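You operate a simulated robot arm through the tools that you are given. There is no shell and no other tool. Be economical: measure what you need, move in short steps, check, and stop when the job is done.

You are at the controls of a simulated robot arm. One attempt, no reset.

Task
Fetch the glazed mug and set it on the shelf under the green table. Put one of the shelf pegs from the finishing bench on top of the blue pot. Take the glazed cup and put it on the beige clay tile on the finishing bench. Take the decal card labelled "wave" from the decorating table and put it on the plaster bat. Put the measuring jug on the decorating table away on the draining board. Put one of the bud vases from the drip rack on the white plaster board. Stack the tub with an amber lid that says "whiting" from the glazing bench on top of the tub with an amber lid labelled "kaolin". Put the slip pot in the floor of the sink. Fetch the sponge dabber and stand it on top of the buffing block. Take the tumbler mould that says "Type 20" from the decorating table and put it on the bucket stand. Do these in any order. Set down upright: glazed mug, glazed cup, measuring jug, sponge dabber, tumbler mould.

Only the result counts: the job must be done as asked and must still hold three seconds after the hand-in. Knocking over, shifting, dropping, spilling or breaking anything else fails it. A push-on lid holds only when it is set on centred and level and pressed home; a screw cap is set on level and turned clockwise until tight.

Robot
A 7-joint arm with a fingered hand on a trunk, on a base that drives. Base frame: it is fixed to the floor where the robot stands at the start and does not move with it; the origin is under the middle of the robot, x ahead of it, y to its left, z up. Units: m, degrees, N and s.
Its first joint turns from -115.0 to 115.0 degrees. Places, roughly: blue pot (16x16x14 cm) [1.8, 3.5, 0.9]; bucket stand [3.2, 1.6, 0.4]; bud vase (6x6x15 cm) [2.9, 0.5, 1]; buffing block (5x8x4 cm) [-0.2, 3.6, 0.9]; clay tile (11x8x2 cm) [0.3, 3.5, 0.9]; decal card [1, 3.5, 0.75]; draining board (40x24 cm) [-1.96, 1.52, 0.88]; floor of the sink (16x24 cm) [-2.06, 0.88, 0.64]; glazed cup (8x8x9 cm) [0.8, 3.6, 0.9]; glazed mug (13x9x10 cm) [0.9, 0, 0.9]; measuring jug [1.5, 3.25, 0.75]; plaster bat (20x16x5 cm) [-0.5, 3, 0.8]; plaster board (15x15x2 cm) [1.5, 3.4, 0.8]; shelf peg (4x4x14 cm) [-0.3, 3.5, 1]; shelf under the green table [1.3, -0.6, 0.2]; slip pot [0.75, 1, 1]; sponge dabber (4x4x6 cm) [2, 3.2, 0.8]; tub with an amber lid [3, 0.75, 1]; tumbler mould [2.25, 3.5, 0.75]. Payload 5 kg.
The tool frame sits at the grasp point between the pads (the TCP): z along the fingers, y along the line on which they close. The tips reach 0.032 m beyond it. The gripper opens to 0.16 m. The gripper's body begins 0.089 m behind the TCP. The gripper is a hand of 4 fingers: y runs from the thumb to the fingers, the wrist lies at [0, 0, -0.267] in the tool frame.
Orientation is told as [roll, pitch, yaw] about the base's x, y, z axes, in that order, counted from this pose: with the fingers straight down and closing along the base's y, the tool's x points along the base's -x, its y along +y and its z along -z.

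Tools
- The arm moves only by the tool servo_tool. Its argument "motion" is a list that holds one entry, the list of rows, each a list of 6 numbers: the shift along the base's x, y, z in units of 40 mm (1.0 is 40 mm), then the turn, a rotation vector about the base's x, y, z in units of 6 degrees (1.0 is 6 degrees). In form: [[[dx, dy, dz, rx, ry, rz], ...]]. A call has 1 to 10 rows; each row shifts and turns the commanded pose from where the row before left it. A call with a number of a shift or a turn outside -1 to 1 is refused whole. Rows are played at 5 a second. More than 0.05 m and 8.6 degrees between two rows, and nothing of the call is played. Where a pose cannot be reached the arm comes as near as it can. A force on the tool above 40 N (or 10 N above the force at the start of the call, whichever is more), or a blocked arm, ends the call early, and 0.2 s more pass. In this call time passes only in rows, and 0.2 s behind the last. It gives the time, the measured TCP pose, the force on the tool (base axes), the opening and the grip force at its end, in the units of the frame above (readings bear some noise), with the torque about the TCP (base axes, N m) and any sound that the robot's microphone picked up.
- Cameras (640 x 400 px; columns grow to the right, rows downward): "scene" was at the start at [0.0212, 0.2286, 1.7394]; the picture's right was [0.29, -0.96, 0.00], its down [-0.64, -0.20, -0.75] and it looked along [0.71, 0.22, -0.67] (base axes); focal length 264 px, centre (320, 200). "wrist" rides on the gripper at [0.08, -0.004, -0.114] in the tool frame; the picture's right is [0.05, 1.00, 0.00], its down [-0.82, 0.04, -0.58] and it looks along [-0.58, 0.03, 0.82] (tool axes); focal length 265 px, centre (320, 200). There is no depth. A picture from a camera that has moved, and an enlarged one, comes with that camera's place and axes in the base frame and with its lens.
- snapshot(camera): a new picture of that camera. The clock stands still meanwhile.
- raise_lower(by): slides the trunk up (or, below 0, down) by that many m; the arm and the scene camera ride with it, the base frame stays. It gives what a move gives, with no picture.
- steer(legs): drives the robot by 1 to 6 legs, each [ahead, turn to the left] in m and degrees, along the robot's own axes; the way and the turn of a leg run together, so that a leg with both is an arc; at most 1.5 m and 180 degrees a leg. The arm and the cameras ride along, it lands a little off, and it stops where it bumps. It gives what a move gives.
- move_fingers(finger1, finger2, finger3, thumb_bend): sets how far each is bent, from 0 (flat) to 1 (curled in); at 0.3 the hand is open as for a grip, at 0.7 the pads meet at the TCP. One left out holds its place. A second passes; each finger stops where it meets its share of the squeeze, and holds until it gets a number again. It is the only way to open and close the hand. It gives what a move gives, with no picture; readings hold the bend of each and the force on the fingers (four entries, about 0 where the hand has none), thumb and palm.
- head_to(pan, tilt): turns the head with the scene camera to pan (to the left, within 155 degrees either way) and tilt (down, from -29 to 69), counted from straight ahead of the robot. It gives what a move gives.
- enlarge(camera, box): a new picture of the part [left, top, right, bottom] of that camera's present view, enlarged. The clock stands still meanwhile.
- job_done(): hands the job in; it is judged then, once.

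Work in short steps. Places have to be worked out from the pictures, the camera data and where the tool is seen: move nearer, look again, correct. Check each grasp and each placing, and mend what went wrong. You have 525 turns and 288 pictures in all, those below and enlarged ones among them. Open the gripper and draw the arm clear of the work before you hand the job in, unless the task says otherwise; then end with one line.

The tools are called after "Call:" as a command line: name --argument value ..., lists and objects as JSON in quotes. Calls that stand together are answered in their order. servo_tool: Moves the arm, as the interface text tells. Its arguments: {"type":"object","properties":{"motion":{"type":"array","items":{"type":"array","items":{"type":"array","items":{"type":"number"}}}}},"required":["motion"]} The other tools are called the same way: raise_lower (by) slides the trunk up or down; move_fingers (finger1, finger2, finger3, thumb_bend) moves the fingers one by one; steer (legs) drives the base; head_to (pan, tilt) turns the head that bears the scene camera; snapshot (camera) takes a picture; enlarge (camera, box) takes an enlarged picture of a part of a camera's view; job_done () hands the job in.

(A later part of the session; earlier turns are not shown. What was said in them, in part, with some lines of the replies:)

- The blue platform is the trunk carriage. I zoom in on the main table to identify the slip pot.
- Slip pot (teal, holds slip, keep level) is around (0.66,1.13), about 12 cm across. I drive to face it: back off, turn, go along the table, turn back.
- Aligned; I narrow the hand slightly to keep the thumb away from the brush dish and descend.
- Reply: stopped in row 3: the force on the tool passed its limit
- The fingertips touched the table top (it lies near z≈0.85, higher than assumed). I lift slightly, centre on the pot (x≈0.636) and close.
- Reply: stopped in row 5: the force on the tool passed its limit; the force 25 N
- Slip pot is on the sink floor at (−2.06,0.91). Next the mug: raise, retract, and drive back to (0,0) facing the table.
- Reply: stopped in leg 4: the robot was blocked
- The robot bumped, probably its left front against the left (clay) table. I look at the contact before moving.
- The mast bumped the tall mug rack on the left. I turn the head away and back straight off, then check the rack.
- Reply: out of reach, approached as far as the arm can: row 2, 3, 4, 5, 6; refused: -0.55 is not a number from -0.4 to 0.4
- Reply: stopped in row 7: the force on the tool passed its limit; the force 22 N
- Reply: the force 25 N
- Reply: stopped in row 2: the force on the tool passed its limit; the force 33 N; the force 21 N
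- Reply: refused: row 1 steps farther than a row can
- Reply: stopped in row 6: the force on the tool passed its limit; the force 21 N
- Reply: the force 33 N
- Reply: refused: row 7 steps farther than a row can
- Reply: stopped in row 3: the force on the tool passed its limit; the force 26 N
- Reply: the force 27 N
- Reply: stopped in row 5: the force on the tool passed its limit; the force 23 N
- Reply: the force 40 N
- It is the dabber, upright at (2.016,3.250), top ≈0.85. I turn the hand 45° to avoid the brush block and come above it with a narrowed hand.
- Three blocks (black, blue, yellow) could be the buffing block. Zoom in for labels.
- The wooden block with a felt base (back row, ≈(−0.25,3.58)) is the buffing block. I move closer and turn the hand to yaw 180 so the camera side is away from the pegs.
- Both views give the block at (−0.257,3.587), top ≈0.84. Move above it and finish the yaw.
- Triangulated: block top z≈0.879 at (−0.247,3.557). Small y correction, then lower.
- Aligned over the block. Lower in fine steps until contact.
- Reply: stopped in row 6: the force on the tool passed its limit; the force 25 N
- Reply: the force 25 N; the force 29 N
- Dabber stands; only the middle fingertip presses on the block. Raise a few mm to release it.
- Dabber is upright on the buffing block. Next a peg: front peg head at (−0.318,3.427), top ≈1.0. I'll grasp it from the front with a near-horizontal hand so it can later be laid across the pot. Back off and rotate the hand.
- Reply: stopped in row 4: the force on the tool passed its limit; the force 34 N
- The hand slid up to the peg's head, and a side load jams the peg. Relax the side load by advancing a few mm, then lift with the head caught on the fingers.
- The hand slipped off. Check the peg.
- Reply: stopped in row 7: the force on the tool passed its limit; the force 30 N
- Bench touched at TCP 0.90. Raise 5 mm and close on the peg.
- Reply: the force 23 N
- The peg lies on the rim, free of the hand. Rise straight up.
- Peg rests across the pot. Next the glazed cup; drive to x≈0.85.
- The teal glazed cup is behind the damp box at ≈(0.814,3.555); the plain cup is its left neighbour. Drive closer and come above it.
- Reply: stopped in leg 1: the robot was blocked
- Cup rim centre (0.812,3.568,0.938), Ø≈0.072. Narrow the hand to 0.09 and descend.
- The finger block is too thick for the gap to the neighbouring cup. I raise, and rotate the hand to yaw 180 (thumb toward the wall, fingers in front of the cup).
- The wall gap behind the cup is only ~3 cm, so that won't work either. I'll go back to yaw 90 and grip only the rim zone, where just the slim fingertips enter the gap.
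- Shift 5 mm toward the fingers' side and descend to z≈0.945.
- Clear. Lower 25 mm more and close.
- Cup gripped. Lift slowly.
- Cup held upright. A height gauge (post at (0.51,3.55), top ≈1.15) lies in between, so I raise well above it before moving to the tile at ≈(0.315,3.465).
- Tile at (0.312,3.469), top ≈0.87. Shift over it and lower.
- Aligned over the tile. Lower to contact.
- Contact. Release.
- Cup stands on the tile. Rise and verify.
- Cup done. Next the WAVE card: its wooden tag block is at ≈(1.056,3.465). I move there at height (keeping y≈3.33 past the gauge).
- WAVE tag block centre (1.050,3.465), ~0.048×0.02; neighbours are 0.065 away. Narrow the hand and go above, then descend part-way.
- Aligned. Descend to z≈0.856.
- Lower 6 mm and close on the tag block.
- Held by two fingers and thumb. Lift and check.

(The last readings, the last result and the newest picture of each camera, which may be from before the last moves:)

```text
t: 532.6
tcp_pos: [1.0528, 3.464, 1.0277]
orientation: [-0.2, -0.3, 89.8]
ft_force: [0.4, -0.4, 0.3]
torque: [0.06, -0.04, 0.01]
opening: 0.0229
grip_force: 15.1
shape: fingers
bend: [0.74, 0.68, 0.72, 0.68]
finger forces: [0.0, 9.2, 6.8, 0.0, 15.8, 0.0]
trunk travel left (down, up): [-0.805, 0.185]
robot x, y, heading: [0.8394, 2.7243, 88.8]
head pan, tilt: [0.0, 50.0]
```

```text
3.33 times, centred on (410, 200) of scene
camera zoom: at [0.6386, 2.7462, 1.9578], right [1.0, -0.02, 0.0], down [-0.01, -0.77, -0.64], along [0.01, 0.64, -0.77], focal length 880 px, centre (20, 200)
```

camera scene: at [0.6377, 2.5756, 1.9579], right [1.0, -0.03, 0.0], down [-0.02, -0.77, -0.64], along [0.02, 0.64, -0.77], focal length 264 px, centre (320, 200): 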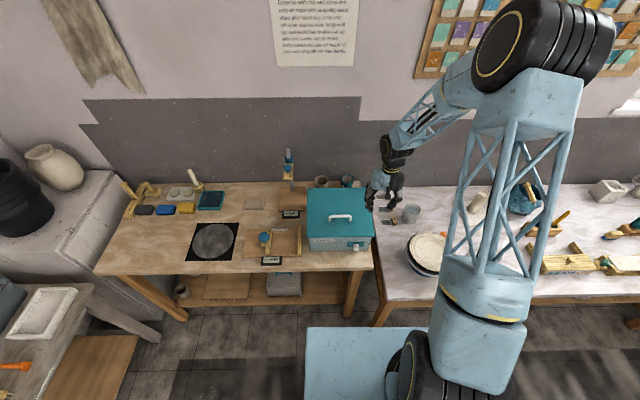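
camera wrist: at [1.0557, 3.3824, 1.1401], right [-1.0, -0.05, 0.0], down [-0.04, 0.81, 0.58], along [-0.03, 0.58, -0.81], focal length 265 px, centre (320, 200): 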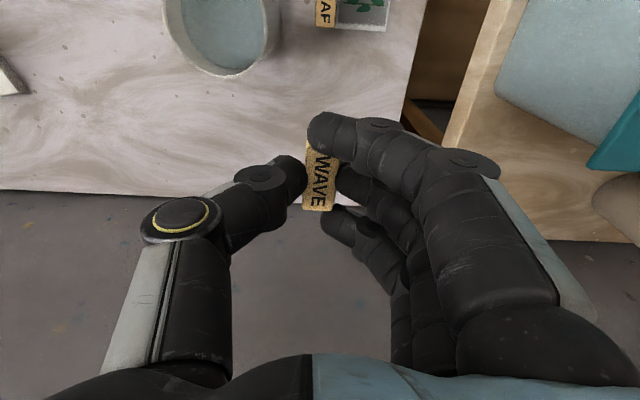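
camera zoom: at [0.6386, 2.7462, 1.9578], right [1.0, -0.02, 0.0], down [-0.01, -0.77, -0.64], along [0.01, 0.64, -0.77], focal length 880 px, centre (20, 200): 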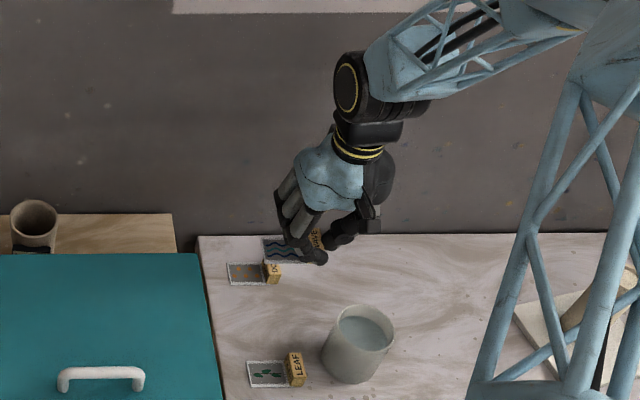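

The card with its tag is lifted. Raise, then drive to face the clay table with the plaster bat.

Call:
servo_tool --motion '[[[0, 0, 1, 0, 0, 0], [0, 0, 1, 0, 0, 0], [0, -0.5, 1, 0, 0, 0], [0, -1, 0.6, 0, 0, 0], [0, -1, 0.3, 0, 0, 0]]]'

Call:
steer --legs '[[-0.12, 0], [0, 91], [0.6, 0]]'

Call:
snapshot --camera "scene"

Call:
snapshot --camera "wrist"

```text
t: 533.8
tcp_pos: [1.0507, 3.3628, 1.184]
orientation: [-0.3, -0.4, 89.8]
ft_force: [-0.6, -0.1, 0.0]
torque: [0.02, 0.0, 0.0]
opening: 0.0225
grip_force: 16.3
shape: fingers
bend: [0.74, 0.68, 0.72, 0.68]
finger forces: [0.0, 9.1, 6.9, 0.0, 15.5, 0.0]
trunk travel left (down, up): [-0.805, 0.185]
robot x, y, heading: [0.8383, 2.7244, 88.9]
head pan, tilt: [0.0, 50.0]
```

```text
t: 541.9
tcp_pos: [-0.3922, 2.8567, 1.1824]
orientation: [-0.1, -0.2, 178.3]
ft_force: [-0.9, 1.0, 0.2]
torque: [0.02, -0.01, 0.04]
opening: 0.0226
grip_force: 15.7
shape: fingers
bend: [0.74, 0.68, 0.72, 0.69]
finger forces: [0.0, 9.0, 7.1, 0.0, 15.4, 0.0]
trunk travel left (down, up): [-0.805, 0.185]
robot x, y, heading: [0.24, 2.6289, 177.4]
head pan, tilt: [0.0, 50.0]
```

```text
81 pictures are left
camera scene: at [0.2136, 2.4275, 1.9578], right [0.05, 1.0, 0.0], down [0.77, -0.04, -0.64], along [-0.64, 0.03, -0.77], focal length 264 px, centre (320, 200)
```

scene: 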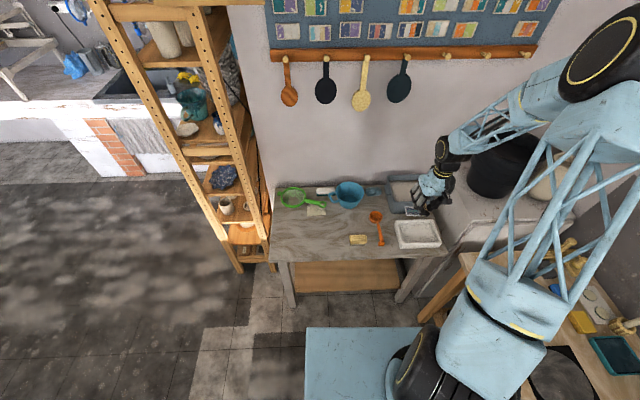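

```text
80 pictures are left
camera wrist: at [-0.3119, 2.8581, 1.2959], right [0.02, -1.0, 0.0], down [-0.81, -0.02, 0.58], along [-0.58, -0.01, -0.81], focal length 265 px, centre (320, 200)
```

wrist: 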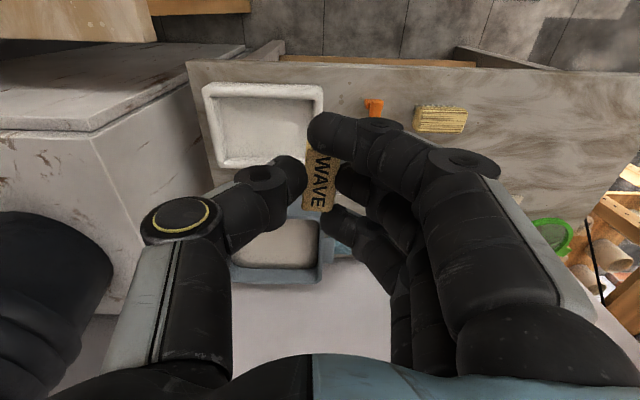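

Bat centre (−0.489,2.960), surface ≈0.81. The card extends from the tag toward −y, so I target TCP (−0.489,2.987). Move and lower.

Call:
servo_tool --motion '[[[-0.6, 0.81, 0, 0, 0, 0.28], [-0.6, 0.81, 0, 0, 0, 0], [-0.6, 0.81, 0, 0, 0, 0], [-0.6, 0.81, 0, 0, 0, 0], [0, 0, -1, 0, 0, 0], [0, 0, -1, 0, 0, 0], [0, 0, -1, 0, 0, 0], [0, 0, -1, 0, 0, 0], [0, 0, -1, 0, 0, 0]]]'

Call:
snapshot --camera "wrist"

Call:
enlarge --camera "scene" --box '[340, 150, 480, 270]'

```text
t: 543.9
tcp_pos: [-0.4905, 2.9872, 0.9857]
orientation: [-0.2, -0.3, 179.9]
ft_force: [-1.0, 0.4, -0.1]
torque: [0.01, 0.0, -0.01]
opening: 0.0225
grip_force: 15.9
shape: fingers
bend: [0.74, 0.68, 0.72, 0.69]
finger forces: [0.0, 9.1, 7.3, 0.0, 15.2, 0.0]
trunk travel left (down, up): [-0.805, 0.185]
robot x, y, heading: [0.2423, 2.6269, 177.6]
head pan, tilt: [0.0, 50.0]
```

```text
79 pictures are left
camera wrist: at [-0.4089, 2.9918, 1.0968], right [0.05, -1.0, 0.0], down [-0.81, -0.04, 0.58], along [-0.58, -0.03, -0.81], focal length 265 px, centre (320, 200)
```

wrist: 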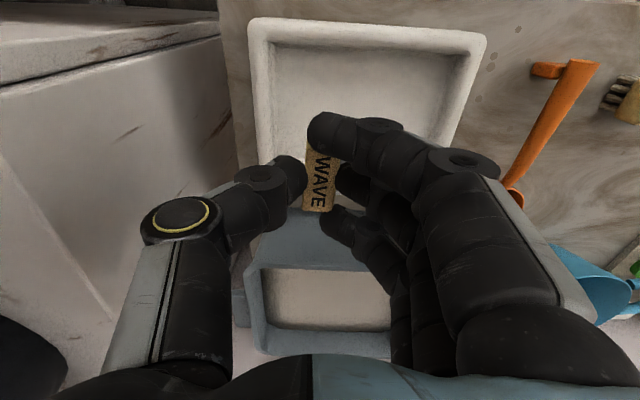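

```text
3.33 times, centred on (410, 210) of scene
camera zoom: at [0.2133, 2.4282, 1.958], right [0.05, 1.0, 0.0], down [0.77, -0.04, -0.64], along [-0.64, 0.03, -0.77], focal length 880 px, centre (20, 167)
```

zoom: 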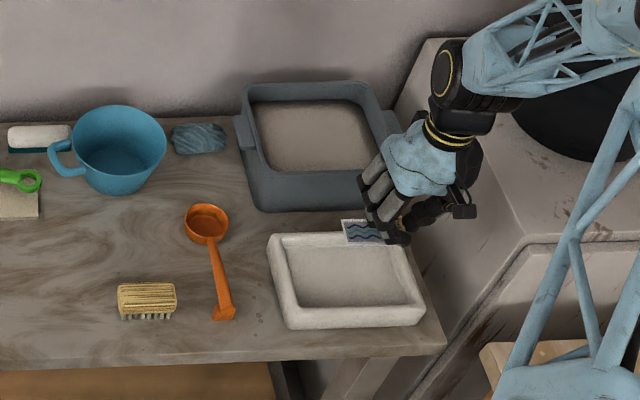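

Bat centre refined to (−0.50,2.947). Adjust slightly and lower to contact.

Call:
servo_tool --motion '[[[-0.22, -0.25, -0.8, 0, 0, 0], [0, 0, -0.9, 0, 0, 0], [0, 0, -0.9, 0, 0, 0], [0, 0, -0.15, 0, 0, 0], [0, 0, -0.12, 0, 0, 0], [0, 0, -0.12, 0, 0, 0], [0, 0, -0.12, 0, 0, 0]]]'

Call:
snapshot --camera "wrist"

Call:
enlarge --camera "scene" --box '[390, 190, 460, 250]'

```text
t: 545.5
tcp_pos: [-0.4999, 2.9793, 0.8618]
orientation: [-0.3, -0.7, 180.1]
ft_force: [-12.2, 4.2, 34.9]
torque: [0.01, 0.3, -0.09]
opening: 0.0223
grip_force: 26.3
shape: fingers
bend: [0.74, 0.71, 0.74, 0.7]
finger forces: [0.0, 19.0, 11.6, 0.0, 22.4, 0.0]
trunk travel left (down, up): [-0.805, 0.185]
robot x, y, heading: [0.2399, 2.6284, 177.3]
head pan, tilt: [0.0, 50.0]
```

```text
77 pictures are left
camera wrist: at [-0.4176, 2.9805, 0.9744], right [0.05, -1.0, -0.01], down [-0.81, -0.04, 0.59], along [-0.59, -0.02, -0.81], focal length 265 px, centre (320, 200)
```

wrist: 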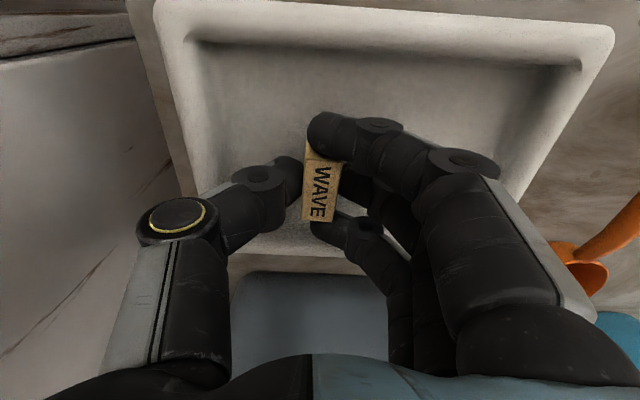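

```text
6.67 times, centred on (425, 220) of scene
camera zoom: at [0.2168, 2.4263, 1.958], right [0.05, 1.0, 0.0], down [0.76, -0.04, -0.64], along [-0.64, 0.03, -0.77], focal length 1760 px, centre (-380, 67)
```

zoom: 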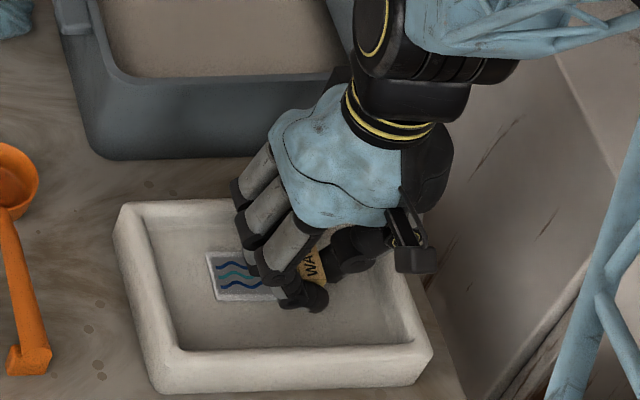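

The card lies in the bat. Relax pressure and open.

Call:
servo_tool --motion '[[[0, 0, 0.12, 0, 0, 0]]]'

Call:
move_fingers --finger1 0.6 --finger2 0.6 --finger3 0.6 --thumb_bend 0.6

Call:
servo_tool --motion '[[[0, 0, 0.3, 0, 0, 0], [0, 0, 0.8, 0, 0, 0], [0, 0, 1, 0, 0, 0], [0, 0, 1, 0, 0, 0], [0, 0, 1, 0, 0, 0], [0, 0, 1, 0, 0, 0]]]'

Call:
snapshot --camera "wrist"

```text
t: 545.9
tcp_pos: [-0.4957, 2.9767, 0.8625]
orientation: [-0.1, -0.3, 180.1]
ft_force: [-5.9, 3.4, 17.4]
torque: [0.0, 0.13, -0.04]
opening: 0.0228
grip_force: 20.3
shape: fingers
bend: [0.74, 0.71, 0.74, 0.7]
finger forces: [0.0, 14.7, 9.0, 0.0, 17.1, 0.1]
trunk travel left (down, up): [-0.805, 0.185]
robot x, y, heading: [0.242, 2.6303, 177.6]
head pan, tilt: [0.0, 50.0]
```

```text
t: 546.9
tcp_pos: [-0.4963, 2.9767, 0.8651]
orientation: [-0.2, -0.3, 179.9]
ft_force: [2.6, -1.5, 20.3]
torque: [-0.13, -0.26, 0.04]
opening: 0.0452
grip_force: 11.2
shape: fingers
bend: [0.62, 0.68, 0.61, 0.62]
finger forces: [2.8, 11.9, 2.1, 0.0, 5.7, 0.1]
trunk travel left (down, up): [-0.805, 0.185]
robot x, y, heading: [0.2379, 2.6267, 177.3]
head pan, tilt: [0.0, 50.0]
```

```text
t: 548.2
tcp_pos: [-0.4959, 2.9751, 1.0698]
orientation: [-0.1, -0.4, 179.9]
ft_force: [0.1, -0.3, -0.5]
torque: [0.01, 0.06, 0.01]
opening: 0.0527
grip_force: 0.0
shape: fingers
bend: [0.6, 0.6, 0.6, 0.6]
finger forces: [0.1, 0.2, 0.1, 0.1, 0.0, 0.0]
trunk travel left (down, up): [-0.805, 0.185]
robot x, y, heading: [0.241, 2.6285, 177.6]
head pan, tilt: [0.0, 50.0]
```

```text
75 pictures are left
camera wrist: at [-0.4149, 2.9793, 1.1824], right [0.05, -1.0, 0.0], down [-0.81, -0.04, 0.58], along [-0.58, -0.03, -0.81], focal length 265 px, centre (320, 200)
```

wrist: 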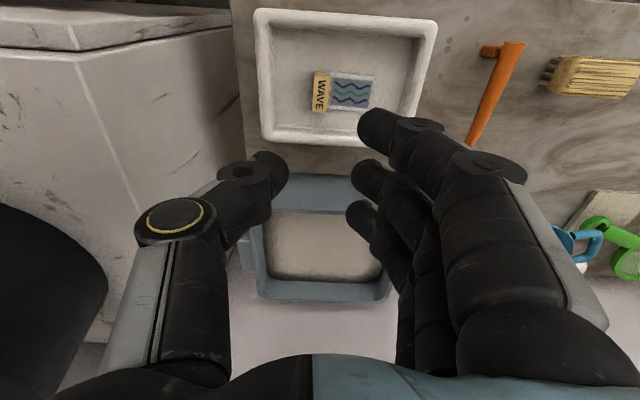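

The WAVE card is on the bat. Last: the measuring jug. Raise the hand, turn and drive to it.

Call:
servo_tool --motion '[[[0.5, -0.5, 1, 0, 0, 0], [0.8, -0.5, 0.8, 0, 0, 0], [0.8, -0.5, 0.8, 0, 0, 0], [0.8, -0.5, 0.8, 0, 0, 0], [0.5, -0.8, 0.5, 0, 0, 0]]]'

Call:
steer --legs '[[0, -90], [-0.1, 0], [0, -88], [1.15, 0], [0, 90]]'

Call:
snapshot --camera "scene"

Call:
snapshot --camera "wrist"

```text
t: 549.5
tcp_pos: [-0.3639, 2.8615, 1.2247]
orientation: [-0.2, -0.3, 180.0]
ft_force: [-0.2, -1.1, 0.5]
torque: [0.05, 0.01, -0.01]
opening: 0.0529
grip_force: 0.0
shape: fingers
bend: [0.6, 0.6, 0.6, 0.6]
finger forces: [0.1, 0.1, 0.1, 0.0, 0.1, 0.0]
trunk travel left (down, up): [-0.805, 0.185]
robot x, y, heading: [0.2392, 2.6305, 177.5]
head pan, tilt: [0.0, 50.0]
```

```text
t: 567.5
tcp_pos: [1.6074, 3.0754, 1.2241]
orientation: [-0.3, -0.2, 89.4]
ft_force: [-0.3, 0.0, 0.3]
torque: [-0.01, 0.0, 0.02]
opening: 0.0527
grip_force: 0.1
shape: fingers
bend: [0.6, 0.6, 0.6, 0.6]
finger forces: [0.0, 0.0, 0.1, 0.0, 0.0, 0.1]
trunk travel left (down, up): [-0.805, 0.185]
robot x, y, heading: [1.3687, 2.4747, 86.9]
head pan, tilt: [0.0, 50.0]
```

```text
74 pictures are left
camera scene: at [1.1669, 2.5025, 1.9578], right [1.0, -0.06, 0.0], down [-0.04, -0.76, -0.64], along [0.04, 0.64, -0.77], focal length 264 px, centre (320, 200)
```

scene: 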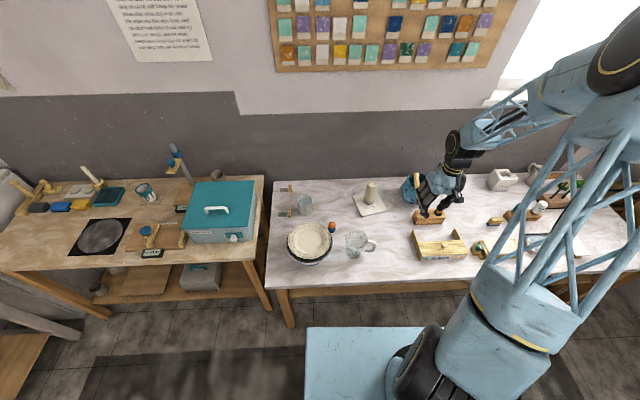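

```text
73 pictures are left
camera wrist: at [1.6114, 2.9939, 1.3366], right [-1.0, -0.04, 0.0], down [-0.04, 0.81, 0.58], along [-0.02, 0.58, -0.81], focal length 265 px, centre (320, 200)
```

wrist: 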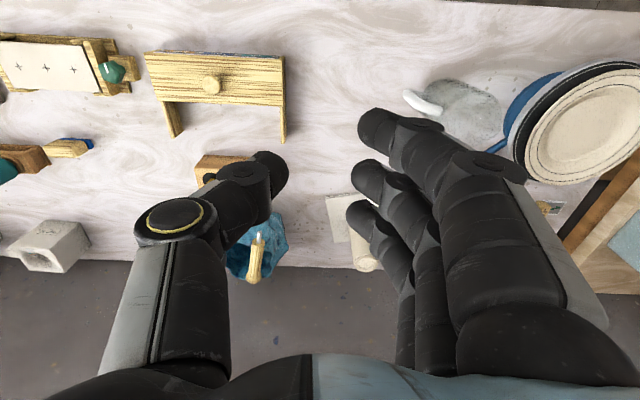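

Zoom on the jug.

Call:
enlarge --camera "scene" --box '[310, 210, 400, 275]'

```text
6.15 times, centred on (355, 242) of scene
camera zoom: at [1.1669, 2.5025, 1.9578], right [1.0, -0.06, 0.0], down [-0.04, -0.76, -0.64], along [0.04, 0.64, -0.77], focal length 1624 px, centre (105, -62)
```

zoom: 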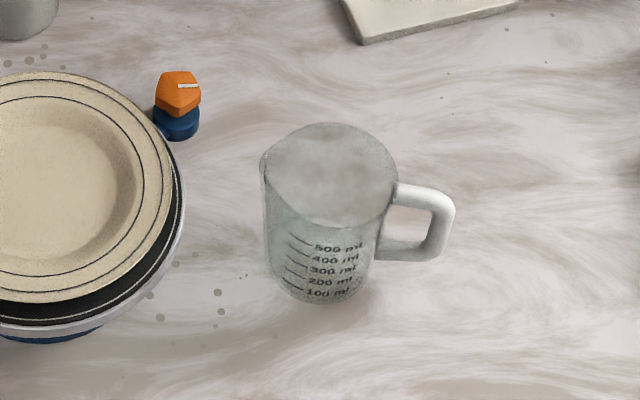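

Jug at ≈(1.37,3.10), Ø≈0.09, handle toward +x. I'll grip it across y (yaw 180). Rotate while moving above it.

Call:
servo_tool --motion '[[[-0.4, 0, 0, 0, 0, 1], [-0.4, 0, 0, 0, 0, 1], [-0.4, 0, 0, 0, 0, 1], [-0.4, 0, 0, 0, 0, 1], [-0.4, 0, 0, 0, 0, 1], [-0.4, 0, 0, 0, 0, 1], [-0.4, 0, 0, 0, 0, 1], [-0.4, 0, 0, 0, 0, 1], [-0.4, 0, 0, 0, 0, 1], [-0.4, 0, 0, 0, 0, 1]]]'

Call:
servo_tool --motion '[[[-0.4, 0.1, 0, 0, 0, 1], [-0.4, 0.1, 0, 0, 0, 1], [-0.4, 0.1, 0, 0, 0, 1], [-0.4, 0.1, 0, 0, 0, 1], [-0.35, 0.1, 0, 0, 0, 1]]]'

Call:
move_fingers --finger1 0.36 --finger2 0.36 --finger3 0.36 --thumb_bend 0.36

Call:
snapshot --camera "wrist"

```text
t: 569.6
tcp_pos: [1.4481, 3.0748, 1.224]
orientation: [-0.3, -0.3, 149.5]
ft_force: [0.8, 0.0, -0.5]
torque: [0.02, 0.0, -0.02]
opening: 0.0529
grip_force: 0.1
shape: fingers
bend: [0.6, 0.6, 0.6, 0.6]
finger forces: [0.1, 0.1, 0.1, 0.0, 0.0, 0.0]
trunk travel left (down, up): [-0.805, 0.185]
robot x, y, heading: [1.3682, 2.4748, 86.4]
head pan, tilt: [0.0, 50.0]
```

```text
t: 570.9
tcp_pos: [1.3692, 3.0941, 1.2236]
orientation: [-0.3, -0.2, 179.5]
ft_force: [-0.1, 0.2, 0.2]
torque: [0.0, -0.02, 0.0]
opening: 0.0527
grip_force: 0.0
shape: fingers
bend: [0.6, 0.6, 0.6, 0.6]
finger forces: [0.0, 0.0, 0.1, 0.0, 0.0, 0.1]
trunk travel left (down, up): [-0.805, 0.185]
robot x, y, heading: [1.3671, 2.4757, 86.8]
head pan, tilt: [0.0, 50.0]
```

```text
t: 571.9
tcp_pos: [1.3695, 3.0947, 1.2242]
orientation: [-0.2, -0.2, 179.5]
ft_force: [0.1, -0.2, -0.1]
torque: [-0.01, 0.03, -0.01]
opening: 0.1465
grip_force: 0.1
shape: fingers
bend: [0.36, 0.36, 0.36, 0.36]
finger forces: [0.0, 0.0, 0.0, 0.1, 0.0, 0.0]
trunk travel left (down, up): [-0.805, 0.185]
robot x, y, heading: [1.3704, 2.4748, 86.6]
head pan, tilt: [0.0, 50.0]
```

```text
71 pictures are left
camera wrist: at [1.4511, 3.0973, 1.3365], right [0.04, -1.0, 0.0], down [-0.81, -0.04, 0.58], along [-0.58, -0.02, -0.81], focal length 265 px, centre (320, 200)
```

wrist: 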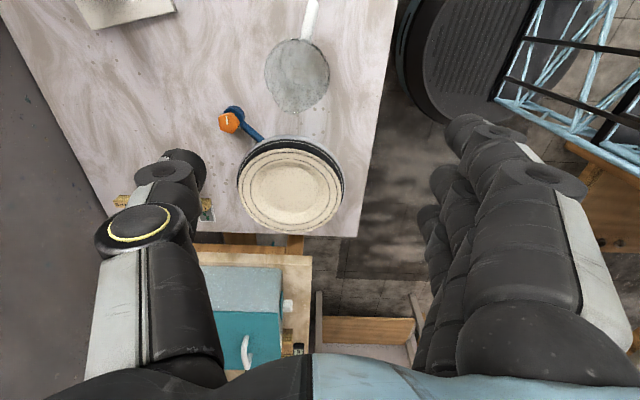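

Jug rim centre (1.374,3.132,0.91). Move above and descend part-way.

Call:
servo_tool --motion '[[[0.1, 0.9, 0, 0, 0, 0], [0, 0, -1, 0, 0, 0], [0, 0, -1, 0, 0, 0], [0, 0, -1, 0, 0, 0], [0, 0, -1, 0, 0, 0], [0, 0, -1, 0, 0, 0]]]'

Call:
snapshot --camera "wrist"

Call:
enlarge --camera "scene" --box '[290, 170, 430, 280]'

```text
t: 573.2
tcp_pos: [1.3741, 3.1352, 1.0234]
orientation: [-0.3, -0.3, 179.4]
ft_force: [-0.3, -0.4, -0.1]
torque: [-0.02, 0.01, -0.02]
opening: 0.1471
grip_force: 0.0
shape: fingers
bend: [0.36, 0.36, 0.36, 0.36]
finger forces: [0.1, 0.1, 0.0, 0.0, 0.0, 0.0]
trunk travel left (down, up): [-0.805, 0.185]
robot x, y, heading: [1.3635, 2.4745, 86.9]
head pan, tilt: [0.0, 50.0]
```

```text
70 pictures are left
camera wrist: at [1.4545, 3.1366, 1.1357], right [0.04, -1.0, 0.0], down [-0.81, -0.04, 0.58], along [-0.58, -0.02, -0.81], focal length 265 px, centre (320, 200)
```

wrist: 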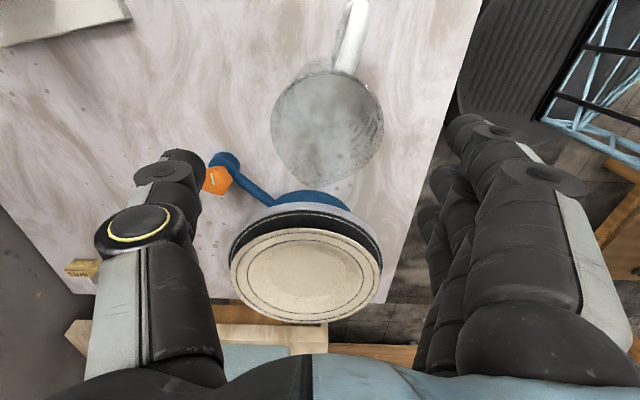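

```text
3.64 times, centred on (360, 225) of scene
camera zoom: at [1.1667, 2.5036, 1.9578], right [1.0, -0.06, 0.0], down [-0.04, -0.77, -0.64], along [0.04, 0.64, -0.77], focal length 960 px, centre (174, 109)
```

zoom: 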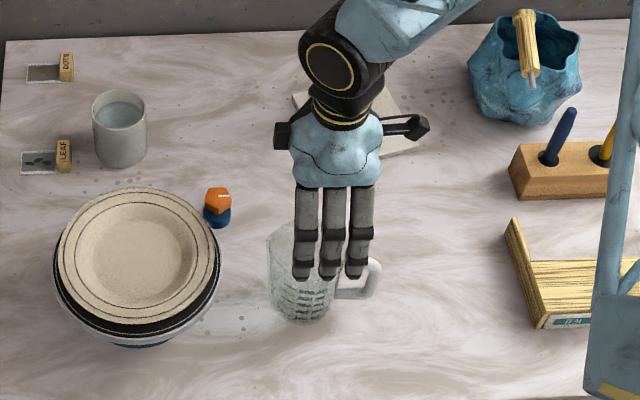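

Refined (1.370,3.128), rim 0.90. Descend to z≈0.868.

Call:
servo_tool --motion '[[[-0.1, -0.17, -1, 0, 0, 0], [0, 0, -1, 0, 0, 0], [0, 0, -1, 0, 0, 0], [0, 0, -0.85, 0, 0, 0]]]'

Call:
snapshot --camera "wrist"

```text
t: 574.2
tcp_pos: [1.3698, 3.127, 0.8719]
orientation: [-0.2, -0.4, 179.4]
ft_force: [-2.3, 1.2, 13.1]
torque: [-0.2, -0.1, -0.06]
opening: 0.1487
grip_force: 8.2
shape: fingers
bend: [0.36, 0.36, 0.36, 0.36]
finger forces: [0.0, 7.6, 0.0, 0.1, 8.4, 0.1]
trunk travel left (down, up): [-0.805, 0.185]
robot x, y, heading: [1.3695, 2.4765, 86.7]
head pan, tilt: [0.0, 50.0]
```

```text
68 pictures are left
camera wrist: at [1.451, 3.129, 0.9837], right [0.04, -1.0, -0.01], down [-0.81, -0.04, 0.58], along [-0.58, -0.02, -0.81], focal length 265 px, centre (320, 200)
```

wrist: 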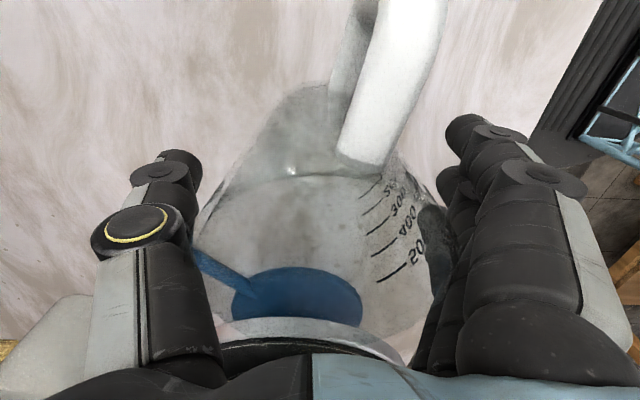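

The upper finger segments touch the rim. Rise 10 mm and close.

Call:
servo_tool --motion '[[[0, 0, 0.3, 0, 0, 0]]]'

Call:
move_fingers --finger1 0.6 --finger2 0.6 --finger3 0.6 --thumb_bend 0.6

Call:
snapshot --camera "wrist"

```text
t: 574.6
tcp_pos: [1.3713, 3.125, 0.8816]
orientation: [-0.2, -0.3, 179.4]
ft_force: [-0.4, -0.1, -0.9]
torque: [0.04, 0.01, 0.0]
opening: 0.1471
grip_force: 0.0
shape: fingers
bend: [0.36, 0.36, 0.36, 0.36]
finger forces: [0.1, 0.0, 0.0, 0.0, 0.0, 0.0]
trunk travel left (down, up): [-0.805, 0.185]
robot x, y, heading: [1.3687, 2.4718, 87.0]
head pan, tilt: [0.0, 50.0]
```

```text
t: 575.6
tcp_pos: [1.37, 3.1249, 0.8824]
orientation: [-0.3, -0.3, 179.3]
ft_force: [0.3, -0.6, 0.9]
torque: [0.01, 0.04, -0.02]
opening: 0.0845
grip_force: 25.0
shape: fingers
bend: [0.54, 0.52, 0.54, 0.55]
finger forces: [5.8, 13.1, 5.5, 0.0, 26.4, 0.0]
trunk travel left (down, up): [-0.805, 0.185]
robot x, y, heading: [1.3667, 2.4753, 86.8]
head pan, tilt: [0.0, 50.0]
```

```text
67 pictures are left
camera wrist: at [1.452, 3.1287, 0.9941], right [0.04, -1.0, 0.0], down [-0.81, -0.04, 0.58], along [-0.58, -0.02, -0.81], focal length 265 px, centre (320, 200)
```

wrist: 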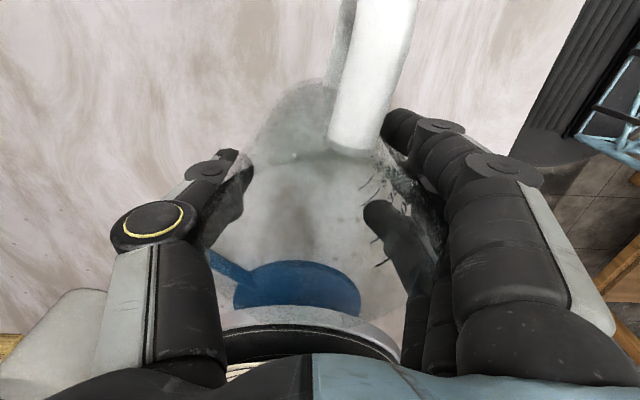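

Gripped (25 N). Lift slowly.

Call:
servo_tool --motion '[[[0, 0, 0.2, 0, 0, 0], [0, 0, 0.4, 0, 0, 0], [0, 0, 0.7, 0, 0, 0], [0, 0, 0.8, 0, 0, 0], [0, 0, 0.8, 0, 0, 0], [0, 0, 0.8, 0, 0, 0]]]'

Call:
enlarge --camera "scene" --box '[290, 150, 430, 270]'

Call:
snapshot --camera "wrist"

```text
t: 577.0
tcp_pos: [1.3705, 3.1258, 1.0309]
orientation: [-0.3, -0.3, 179.4]
ft_force: [0.9, -0.3, -0.8]
torque: [0.03, -0.01, -0.08]
opening: 0.0844
grip_force: 25.6
shape: fingers
bend: [0.54, 0.52, 0.54, 0.55]
finger forces: [5.6, 12.9, 5.4, 0.0, 26.2, 0.0]
trunk travel left (down, up): [-0.805, 0.185]
robot x, y, heading: [1.3681, 2.4742, 86.6]
head pan, tilt: [0.0, 50.0]
```

```text
3.33 times, centred on (360, 210) of scene
camera zoom: at [1.1674, 2.5014, 1.9578], right [1.0, -0.06, 0.0], down [-0.04, -0.76, -0.64], along [0.04, 0.64, -0.77], focal length 880 px, centre (187, 167)
```

zoom: 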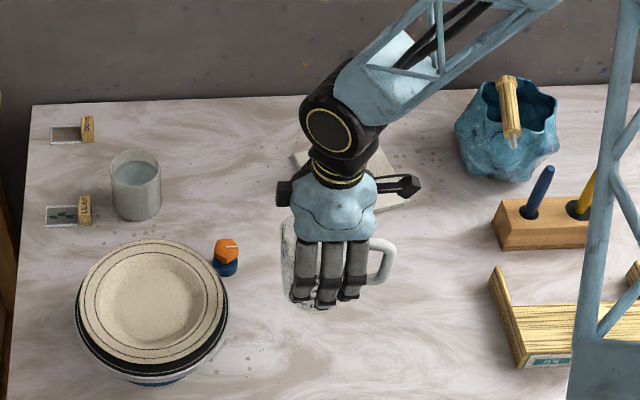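

```text
65 pictures are left
camera wrist: at [1.4519, 3.1272, 1.1432], right [0.04, -1.0, 0.0], down [-0.81, -0.04, 0.58], along [-0.58, -0.02, -0.81], focal length 265 px, centre (320, 200)
```

wrist: 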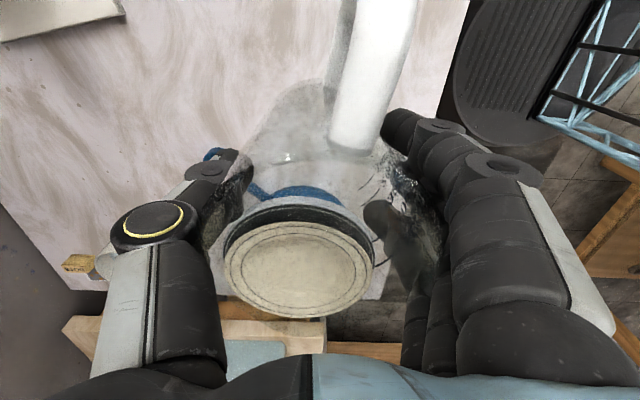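

Jug held (empty, light). Raise and retract it, then drive back west through the gap toward the sink side.

Call:
servo_tool --motion '[[[0, 0, 1, 0, 0, 0], [0, 0, 1, 0, 0, 0], [0, -0.4, 1, 0, 0, 0], [0, -0.6, 0.9, 0, 0, 0], [0, -0.9, 0.6, 0, 0, 0], [0, -0.9, 0.6, 0, 0, 0]]]'

Call:
steer --legs '[[0, 93], [1.27, 0]]'

```text
t: 578.5
tcp_pos: [1.3713, 3.0122, 1.2331]
orientation: [-0.2, -0.2, 179.4]
ft_force: [-0.2, 0.0, -0.3]
torque: [0.07, -0.01, 0.03]
opening: 0.084
grip_force: 24.2
shape: fingers
bend: [0.54, 0.52, 0.54, 0.55]
finger forces: [5.7, 12.8, 5.3, 0.1, 25.7, 0.0]
trunk travel left (down, up): [-0.805, 0.185]
robot x, y, heading: [1.3699, 2.4729, 86.5]
head pan, tilt: [0.0, 50.0]
```

```text
t: 588.9
tcp_pos: [-0.465, 2.4332, 1.2326]
orientation: [-0.1, -0.3, -87.2]
ft_force: [-0.6, 0.1, -1.5]
torque: [-0.03, -0.02, -0.02]
opening: 0.0839
grip_force: 22.8
shape: fingers
bend: [0.54, 0.53, 0.55, 0.55]
finger forces: [5.0, 11.2, 5.0, 0.0, 24.1, 0.0]
trunk travel left (down, up): [-0.805, 0.185]
robot x, y, heading: [0.0758, 2.465, -179.8]
head pan, tilt: [0.0, 50.0]
```

Now turn to heading ≈251° and pass the gap.

Call:
steer --legs '[[0, 71], [1.17, 0], [0, -71]]'

Call:
steer --legs '[[0.8, 0]]'

Call:
head_to --pan -5 --tilt 40

Call:
snapshot --camera "scene"

```text
t: 601.0
tcp_pos: [-0.8533, 1.3508, 1.2329]
orientation: [-0.1, -0.3, -88.0]
ft_force: [0.2, 0.8, -0.9]
torque: [-0.04, 0.01, 0.01]
opening: 0.0834
grip_force: 19.4
shape: fingers
bend: [0.55, 0.53, 0.55, 0.55]
finger forces: [4.5, 9.1, 4.6, 0.0, 22.0, 0.0]
trunk travel left (down, up): [-0.805, 0.185]
robot x, y, heading: [-0.3159, 1.3709, 179.0]
head pan, tilt: [0.0, 50.0]
```

```text
t: 605.2
tcp_pos: [-1.6417, 1.3603, 1.2336]
orientation: [-0.1, -0.3, -88.1]
ft_force: [-0.6, 1.3, -0.8]
torque: [-0.02, -0.01, 0.0]
opening: 0.0833
grip_force: 19.7
shape: fingers
bend: [0.55, 0.53, 0.55, 0.55]
finger forces: [4.6, 9.1, 4.7, 0.0, 22.0, 0.0]
trunk travel left (down, up): [-0.805, 0.185]
robot x, y, heading: [-1.1033, 1.3836, 179.0]
head pan, tilt: [0.0, 50.0]
```

```text
t: 605.9
tcp_pos: [-1.6417, 1.3604, 1.2327]
orientation: [-0.1, -0.4, -88.1]
ft_force: [-0.7, -0.1, -0.8]
torque: [-0.06, -0.01, -0.02]
opening: 0.0832
grip_force: 20.0
shape: fingers
bend: [0.55, 0.53, 0.55, 0.55]
finger forces: [4.6, 9.1, 4.8, 0.0, 22.0, 0.1]
trunk travel left (down, up): [-0.805, 0.185]
robot x, y, heading: [-1.1027, 1.383, 179.3]
head pan, tilt: [-5.0, 40.0]
```

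```text
64 pictures are left
camera scene: at [-1.1286, 1.1866, 1.972], right [0.1, 0.99, 0.0], down [0.64, -0.06, -0.77], along [-0.76, 0.08, -0.64], focal length 264 px, centre (320, 200)
```

scene: 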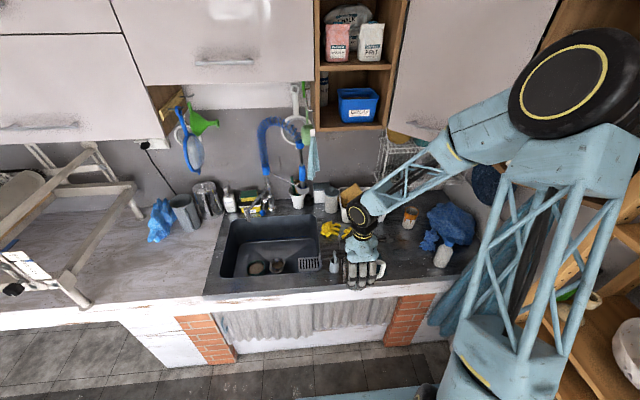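

Zoom on the draining board to find a free spot.

Call:
enlarge --camera "scene" --box '[290, 190, 490, 310]'

Call:
snapshot --camera "wrist"

```text
3.20 times, centred on (390, 250) of scene
camera zoom: at [-1.1286, 1.1866, 1.972], right [0.1, 0.99, 0.0], down [0.64, -0.06, -0.77], along [-0.76, 0.08, -0.64], focal length 845 px, centre (96, 40)
```

zoom: 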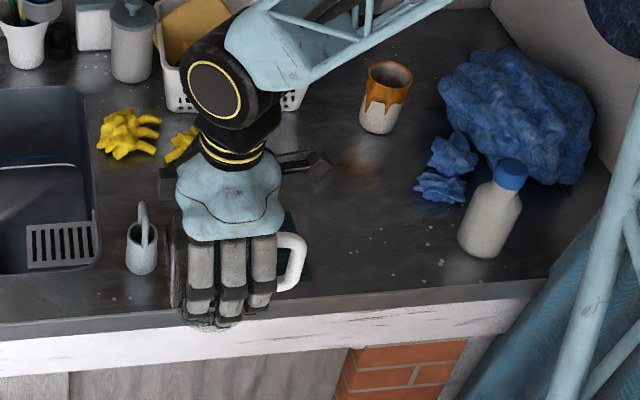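

```text
62 pictures are left
camera wrist: at [-1.6489, 1.4411, 1.3455], right [1.0, 0.09, 0.0], down [0.07, -0.81, 0.58], along [0.05, -0.58, -0.81], focal length 265 px, centre (320, 200)
```

wrist: 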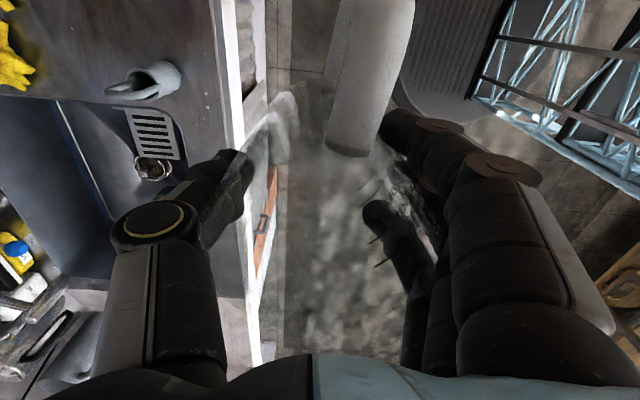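

Something dark lies behind the hand; I shift the hand aside to see the board.

Call:
servo_tool --motion '[[[0, -1, 0, 0, 0, 0], [0, -1, 0, 0, 0, 0], [0, -1, 0, 0, 0, 0], [0, -1, 0, 0, 0, 0], [0, -1, 0, 0, 0, 0], [0, -1, 0, 0, 0, 0]]]'

Call:
enlarge --camera "scene" --box '[290, 190, 490, 310]'

```text
t: 607.3
tcp_pos: [-1.6413, 1.1192, 1.2309]
orientation: [-0.2, -0.3, -88.1]
ft_force: [-0.1, -0.9, -0.8]
torque: [0.02, -0.02, 0.01]
opening: 0.0832
grip_force: 19.3
shape: fingers
bend: [0.55, 0.53, 0.55, 0.55]
finger forces: [4.8, 9.0, 4.8, 0.0, 21.8, 0.0]
trunk travel left (down, up): [-0.805, 0.185]
robot x, y, heading: [-1.1001, 1.3797, 179.4]
head pan, tilt: [-5.0, 40.0]
```

```text
3.20 times, centred on (390, 250) of scene
camera zoom: at [-1.129, 1.1845, 1.9718], right [0.1, 0.99, 0.0], down [0.64, -0.06, -0.77], along [-0.76, 0.08, -0.64], focal length 845 px, centre (96, 40)
```

zoom: 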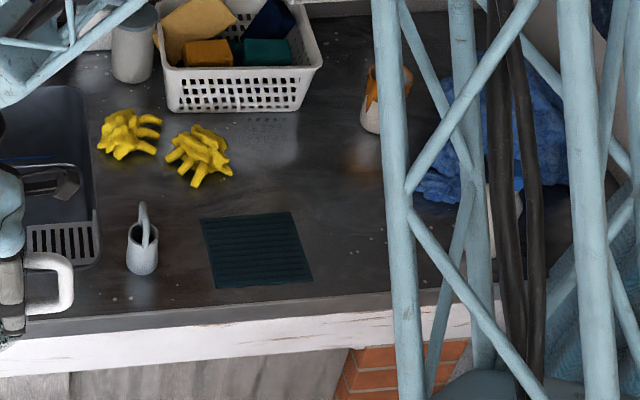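

The ribbed draining mat is centred ≈(−1.92,1.517). I move the jug above (−1.915,1.52).

Call:
servo_tool --motion '[[[-0.68, 1, 0, 0, 0, 0], [-0.68, 1, 0, 0, 0, 0], [-0.68, 1, 0, 0, 0, 0], [-0.68, 1, 0, 0, 0, 0], [-0.68, 1, 0, 0, 0, 0], [-0.68, 1, 0, 0, 0, 0], [-0.68, 1, 0, 0, 0, 0], [-0.68, 1, 0, 0, 0, 0], [-0.68, 1, 0, 0, 0, 0], [-0.68, 1, 0, 0, 0, 0]]]'

Call:
servo_tool --motion '[[[0, 0, -1, 0, 0, 0], [0, 0, -1, 0, 0, 0], [0, 0, -1, 0, 0, 0], [0, 0, -1, 0, 0, 0]]]'

Call:
snapshot --camera "wrist"

Call:
enlarge --camera "scene" --box '[290, 180, 450, 300]'

```text
t: 609.5
tcp_pos: [-1.9142, 1.5217, 1.2324]
orientation: [-0.1, -0.5, -88.1]
ft_force: [0.3, 0.5, -0.8]
torque: [-0.04, -0.01, 0.03]
opening: 0.0828
grip_force: 20.1
shape: fingers
bend: [0.55, 0.53, 0.55, 0.55]
finger forces: [4.8, 8.9, 4.9, 0.1, 21.3, 0.0]
trunk travel left (down, up): [-0.805, 0.185]
robot x, y, heading: [-1.104, 1.3801, 179.5]
head pan, tilt: [-5.0, 40.0]
```

```text
t: 610.5
tcp_pos: [-1.9132, 1.5206, 1.0732]
orientation: [-0.3, -0.4, -88.1]
ft_force: [-0.3, -0.8, -0.7]
torque: [-0.06, 0.0, 0.0]
opening: 0.0829
grip_force: 19.7
shape: fingers
bend: [0.55, 0.53, 0.55, 0.55]
finger forces: [4.8, 8.8, 4.8, 0.1, 21.1, 0.0]
trunk travel left (down, up): [-0.805, 0.185]
robot x, y, heading: [-1.1042, 1.3857, 178.8]
head pan, tilt: [-5.0, 40.0]
```

```text
60 pictures are left
camera wrist: at [-1.9204, 1.5998, 1.1863], right [1.0, 0.09, 0.0], down [0.07, -0.81, 0.58], along [0.05, -0.58, -0.81], focal length 265 px, centre (320, 200)
```

wrist: 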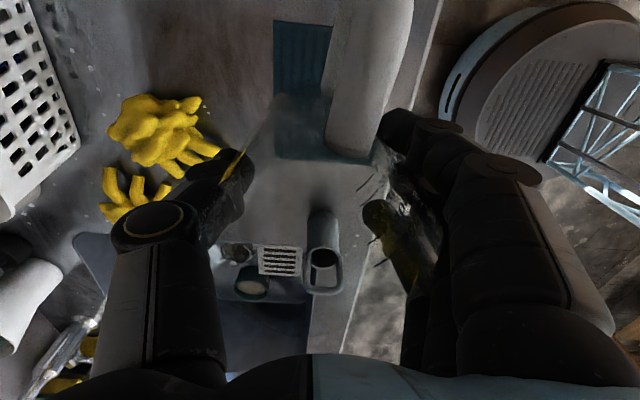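

```text
3.33 times, centred on (370, 240) of scene
camera zoom: at [-1.1296, 1.1864, 1.972], right [0.1, 0.99, 0.0], down [0.64, -0.06, -0.77], along [-0.76, 0.08, -0.64], focal length 880 px, centre (153, 67)
```

zoom: 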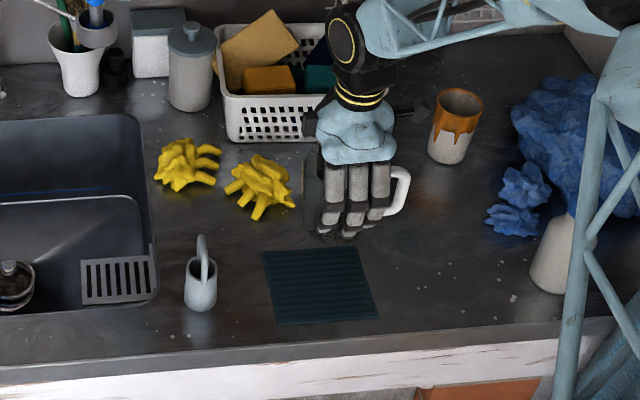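

Mat centre (−1.90,1.516). Shift 13 mm and lower to contact.

Call:
servo_tool --motion '[[[0.3, -0.1, -0.8, 0, 0, 0], [0, 0, -0.8, 0, 0, 0], [0, 0, -0.6, 0, 0, 0], [0, 0, -0.2, 0, 0, 0], [0, 0, -0.12, 0, 0, 0], [0, 0, -0.12, 0, 0, 0], [0, 0, -0.12, 0, 0, 0], [0, 0, -0.12, 0, 0, 0]]]'

```text
t: 612.3
tcp_pos: [-1.9029, 1.5157, 0.9568]
orientation: [-0.2, -0.3, -88.1]
ft_force: [0.8, -0.3, -0.6]
torque: [-0.05, -0.01, 0.01]
opening: 0.0827
grip_force: 19.4
shape: fingers
bend: [0.55, 0.53, 0.55, 0.55]
finger forces: [4.8, 8.8, 4.9, 0.1, 21.0, 0.0]
trunk travel left (down, up): [-0.805, 0.185]
robot x, y, heading: [-1.1015, 1.3826, 179.1]
head pan, tilt: [-5.0, 40.0]
```

No contact yet; continue in fine steps.

Call:
servo_tool --motion '[[[0, 0, -0.12, 0, 0, 0], [0, 0, -0.12, 0, 0, 0], [0, 0, -0.12, 0, 0, 0], [0, 0, -0.12, 0, 0, 0], [0, 0, -0.12, 0, 0, 0], [0, 0, -0.12, 0, 0, 0]]]'

Call:
enlarge --camera "scene" --box '[330, 200, 430, 290]'

```text
t: 613.1
tcp_pos: [-1.9044, 1.516, 0.9531]
orientation: [-0.5, -0.2, -88.1]
ft_force: [7.5, -0.9, 24.0]
torque: [0.11, -0.46, -0.11]
opening: 0.0825
grip_force: 24.4
shape: fingers
bend: [0.55, 0.54, 0.55, 0.56]
finger forces: [7.9, 14.1, 7.3, 0.0, 20.9, 0.0]
trunk travel left (down, up): [-0.805, 0.185]
robot x, y, heading: [-1.1044, 1.3813, 179.3]
head pan, tilt: [-5.0, 40.0]
stopped in row 3: the force on the tool passed its limit (the readings are from after the stop); the commanded pose is now the measured one
```

```text
4.44 times, centred on (380, 245) of scene
camera zoom: at [-1.1254, 1.1861, 1.9722], right [0.1, 0.99, 0.0], down [0.64, -0.06, -0.77], along [-0.76, 0.08, -0.64], focal length 1173 px, centre (53, 0)
```

zoom: 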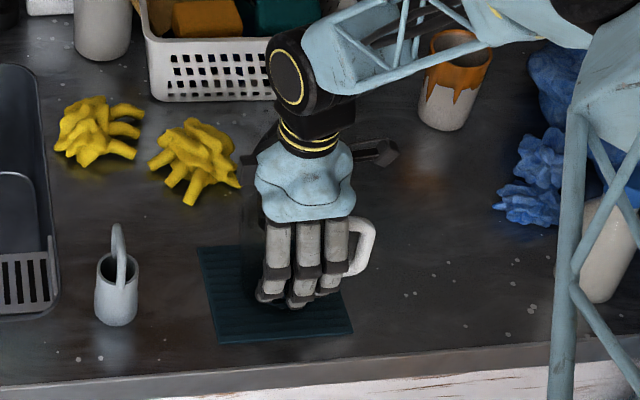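

On the mat. Relax slightly and release.

Call:
servo_tool --motion '[[[0, 0, 0.06, 0, 0, 0]]]'

Call:
move_fingers --finger1 0.38 --finger2 0.38 --finger3 0.38 --thumb_bend 0.38

Call:
snapshot --camera "wrist"

```text
t: 613.5
tcp_pos: [-1.9041, 1.5172, 0.9526]
orientation: [-0.6, -0.2, -88.1]
ft_force: [5.3, -2.8, 17.4]
torque: [0.14, -0.23, -0.08]
opening: 0.0825
grip_force: 24.3
shape: fingers
bend: [0.55, 0.54, 0.55, 0.56]
finger forces: [7.4, 12.9, 6.8, 0.0, 21.8, 0.0]
trunk travel left (down, up): [-0.805, 0.185]
robot x, y, heading: [-1.0988, 1.3844, 179.1]
head pan, tilt: [-5.0, 40.0]
```

```text
t: 614.5
tcp_pos: [-1.9066, 1.518, 0.9505]
orientation: [-0.5, -0.3, -88.1]
ft_force: [0.2, 0.8, -1.0]
torque: [-0.02, 0.02, -0.05]
opening: 0.1387
grip_force: 0.4
shape: fingers
bend: [0.38, 0.38, 0.38, 0.38]
finger forces: [0.1, 0.4, 0.0, 0.0, 0.1, 0.0]
trunk travel left (down, up): [-0.805, 0.185]
robot x, y, heading: [-1.097, 1.3807, 179.0]
head pan, tilt: [-5.0, 40.0]
```

```text
57 pictures are left
camera wrist: at [-1.9113, 1.5977, 1.0647], right [1.0, 0.08, -0.01], down [0.07, -0.81, 0.58], along [0.04, -0.58, -0.81], focal length 265 px, centre (320, 200)
```

wrist: 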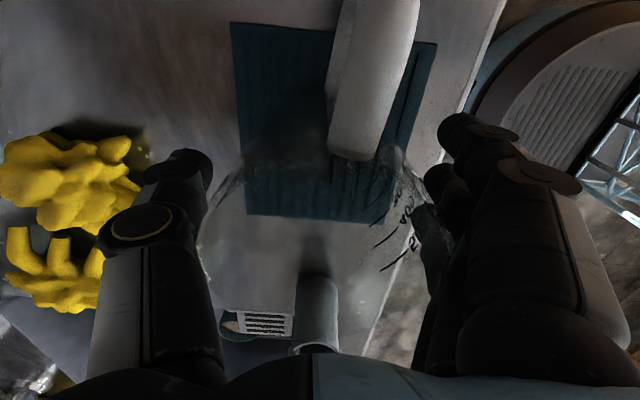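

Open the fingers slightly more, then rise straight up slowly.

Call:
move_fingers --finger1 0.32 --finger2 0.32 --finger3 0.32 --thumb_bend 0.35

Call:
servo_tool --motion '[[[0, 0, 0.3, 0, 0, 0], [0, 0, 0.5, 0, 0, 0], [0, 0, 0.8, 0, 0, 0], [0, 0, 1, 0, 0, 0], [0, 0, 1, 0, 0, 0], [0, 0, 1, 0, 0, 0], [0.8, 0, 0.8, 0, 0, 0], [1, 0, 0.3, 0, 0, 0]]]'

Call:
enlarge --camera "scene" --box '[290, 180, 450, 300]'

```text
t: 615.5
tcp_pos: [-1.9048, 1.5162, 0.951]
orientation: [-0.5, -0.3, -88.2]
ft_force: [-0.6, -0.4, 0.6]
torque: [-0.01, 0.04, 0.0]
opening: 0.1564
grip_force: 0.1
shape: fingers
bend: [0.32, 0.32, 0.32, 0.35]
finger forces: [0.0, 0.0, 0.0, 0.0, 0.1, 0.1]
trunk travel left (down, up): [-0.805, 0.185]
robot x, y, heading: [-1.1035, 1.3846, 179.0]
head pan, tilt: [-5.0, 40.0]
```

```text
t: 617.3
tcp_pos: [-1.8326, 1.5176, 1.1813]
orientation: [-0.5, -0.3, -88.1]
ft_force: [-0.6, 0.2, -0.4]
torque: [0.01, 0.0, -0.01]
opening: 0.1567
grip_force: 0.0
shape: fingers
bend: [0.32, 0.32, 0.32, 0.35]
finger forces: [0.0, 0.0, 0.0, 0.0, 0.0, 0.0]
trunk travel left (down, up): [-0.805, 0.185]
robot x, y, heading: [-1.1031, 1.3796, 179.3]
head pan, tilt: [-5.0, 40.0]
```

```text
3.33 times, centred on (370, 240) of scene
camera zoom: at [-1.1273, 1.1865, 1.972], right [0.1, 0.99, 0.0], down [0.64, -0.06, -0.77], along [-0.76, 0.08, -0.64], focal length 880 px, centre (153, 67)
```

zoom: 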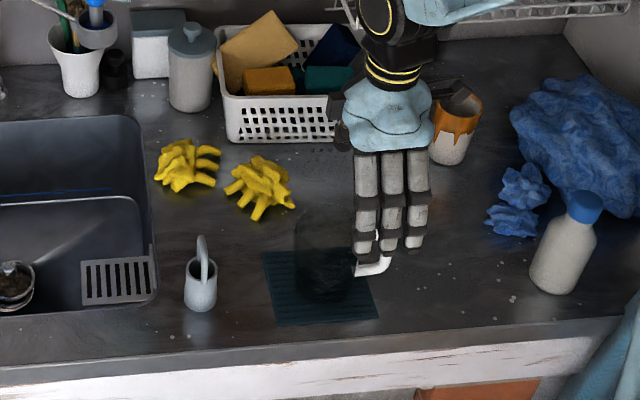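

All ten placements are done and the jug stands on the draining board. I draw the arm clear before handing in.

Call:
servo_tool --motion '[[[1, 0, 0.5, 0, 0, 0], [1, -0.3, 0.3, 0, 0, 0], [1, -0.5, 0, 0, 0, 0], [1, -0.5, 0, 0, 0, 0]]]'

Call:
steer --legs '[[-0.3, 0]]'

Call:
snapshot --camera "scene"

```text
t: 618.3
tcp_pos: [-1.6745, 1.4642, 1.2123]
orientation: [-0.5, -0.2, -88.1]
ft_force: [0.0, -0.2, 0.0]
torque: [0.05, 0.03, 0.02]
opening: 0.1566
grip_force: 0.1
shape: fingers
bend: [0.32, 0.32, 0.32, 0.35]
finger forces: [0.0, 0.0, 0.0, 0.0, 0.0, 0.1]
trunk travel left (down, up): [-0.805, 0.185]
robot x, y, heading: [-1.103, 1.3813, 179.0]
head pan, tilt: [-5.0, 40.0]
```

```text
t: 620.3
tcp_pos: [-1.3778, 1.463, 1.2124]
orientation: [-0.5, -0.2, -88.4]
ft_force: [-1.3, -0.4, -0.2]
torque: [0.0, 0.08, -0.02]
opening: 0.1567
grip_force: 0.0
shape: fingers
bend: [0.32, 0.32, 0.32, 0.35]
finger forces: [0.0, 0.1, 0.1, 0.1, 0.0, 0.1]
trunk travel left (down, up): [-0.805, 0.185]
robot x, y, heading: [-0.8067, 1.3787, 178.7]
head pan, tilt: [-5.0, 40.0]
```

```text
55 pictures are left
camera scene: at [-0.8318, 1.1822, 1.9721], right [0.11, 0.99, 0.0], down [0.64, -0.07, -0.77], along [-0.76, 0.08, -0.64], focal length 264 px, centre (320, 200)
```

scene: 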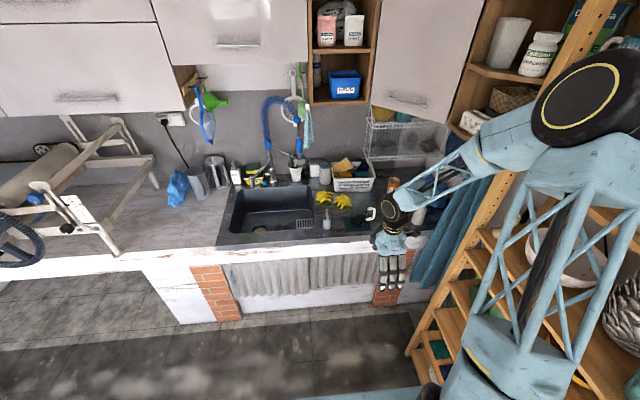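

Everything is in place, the hand is empty and the arm is clear, so I hand in.

Call:
job_done

```text
The job is handed in.
```

All ten placements are done and the job is handed in. Along the way the robot's mast bumped the tall mug rack, and later its base was blocked against the finishing or decorating table. I saw nothing fallen or moved at either spot, though I didn't recheck every area before handing in.
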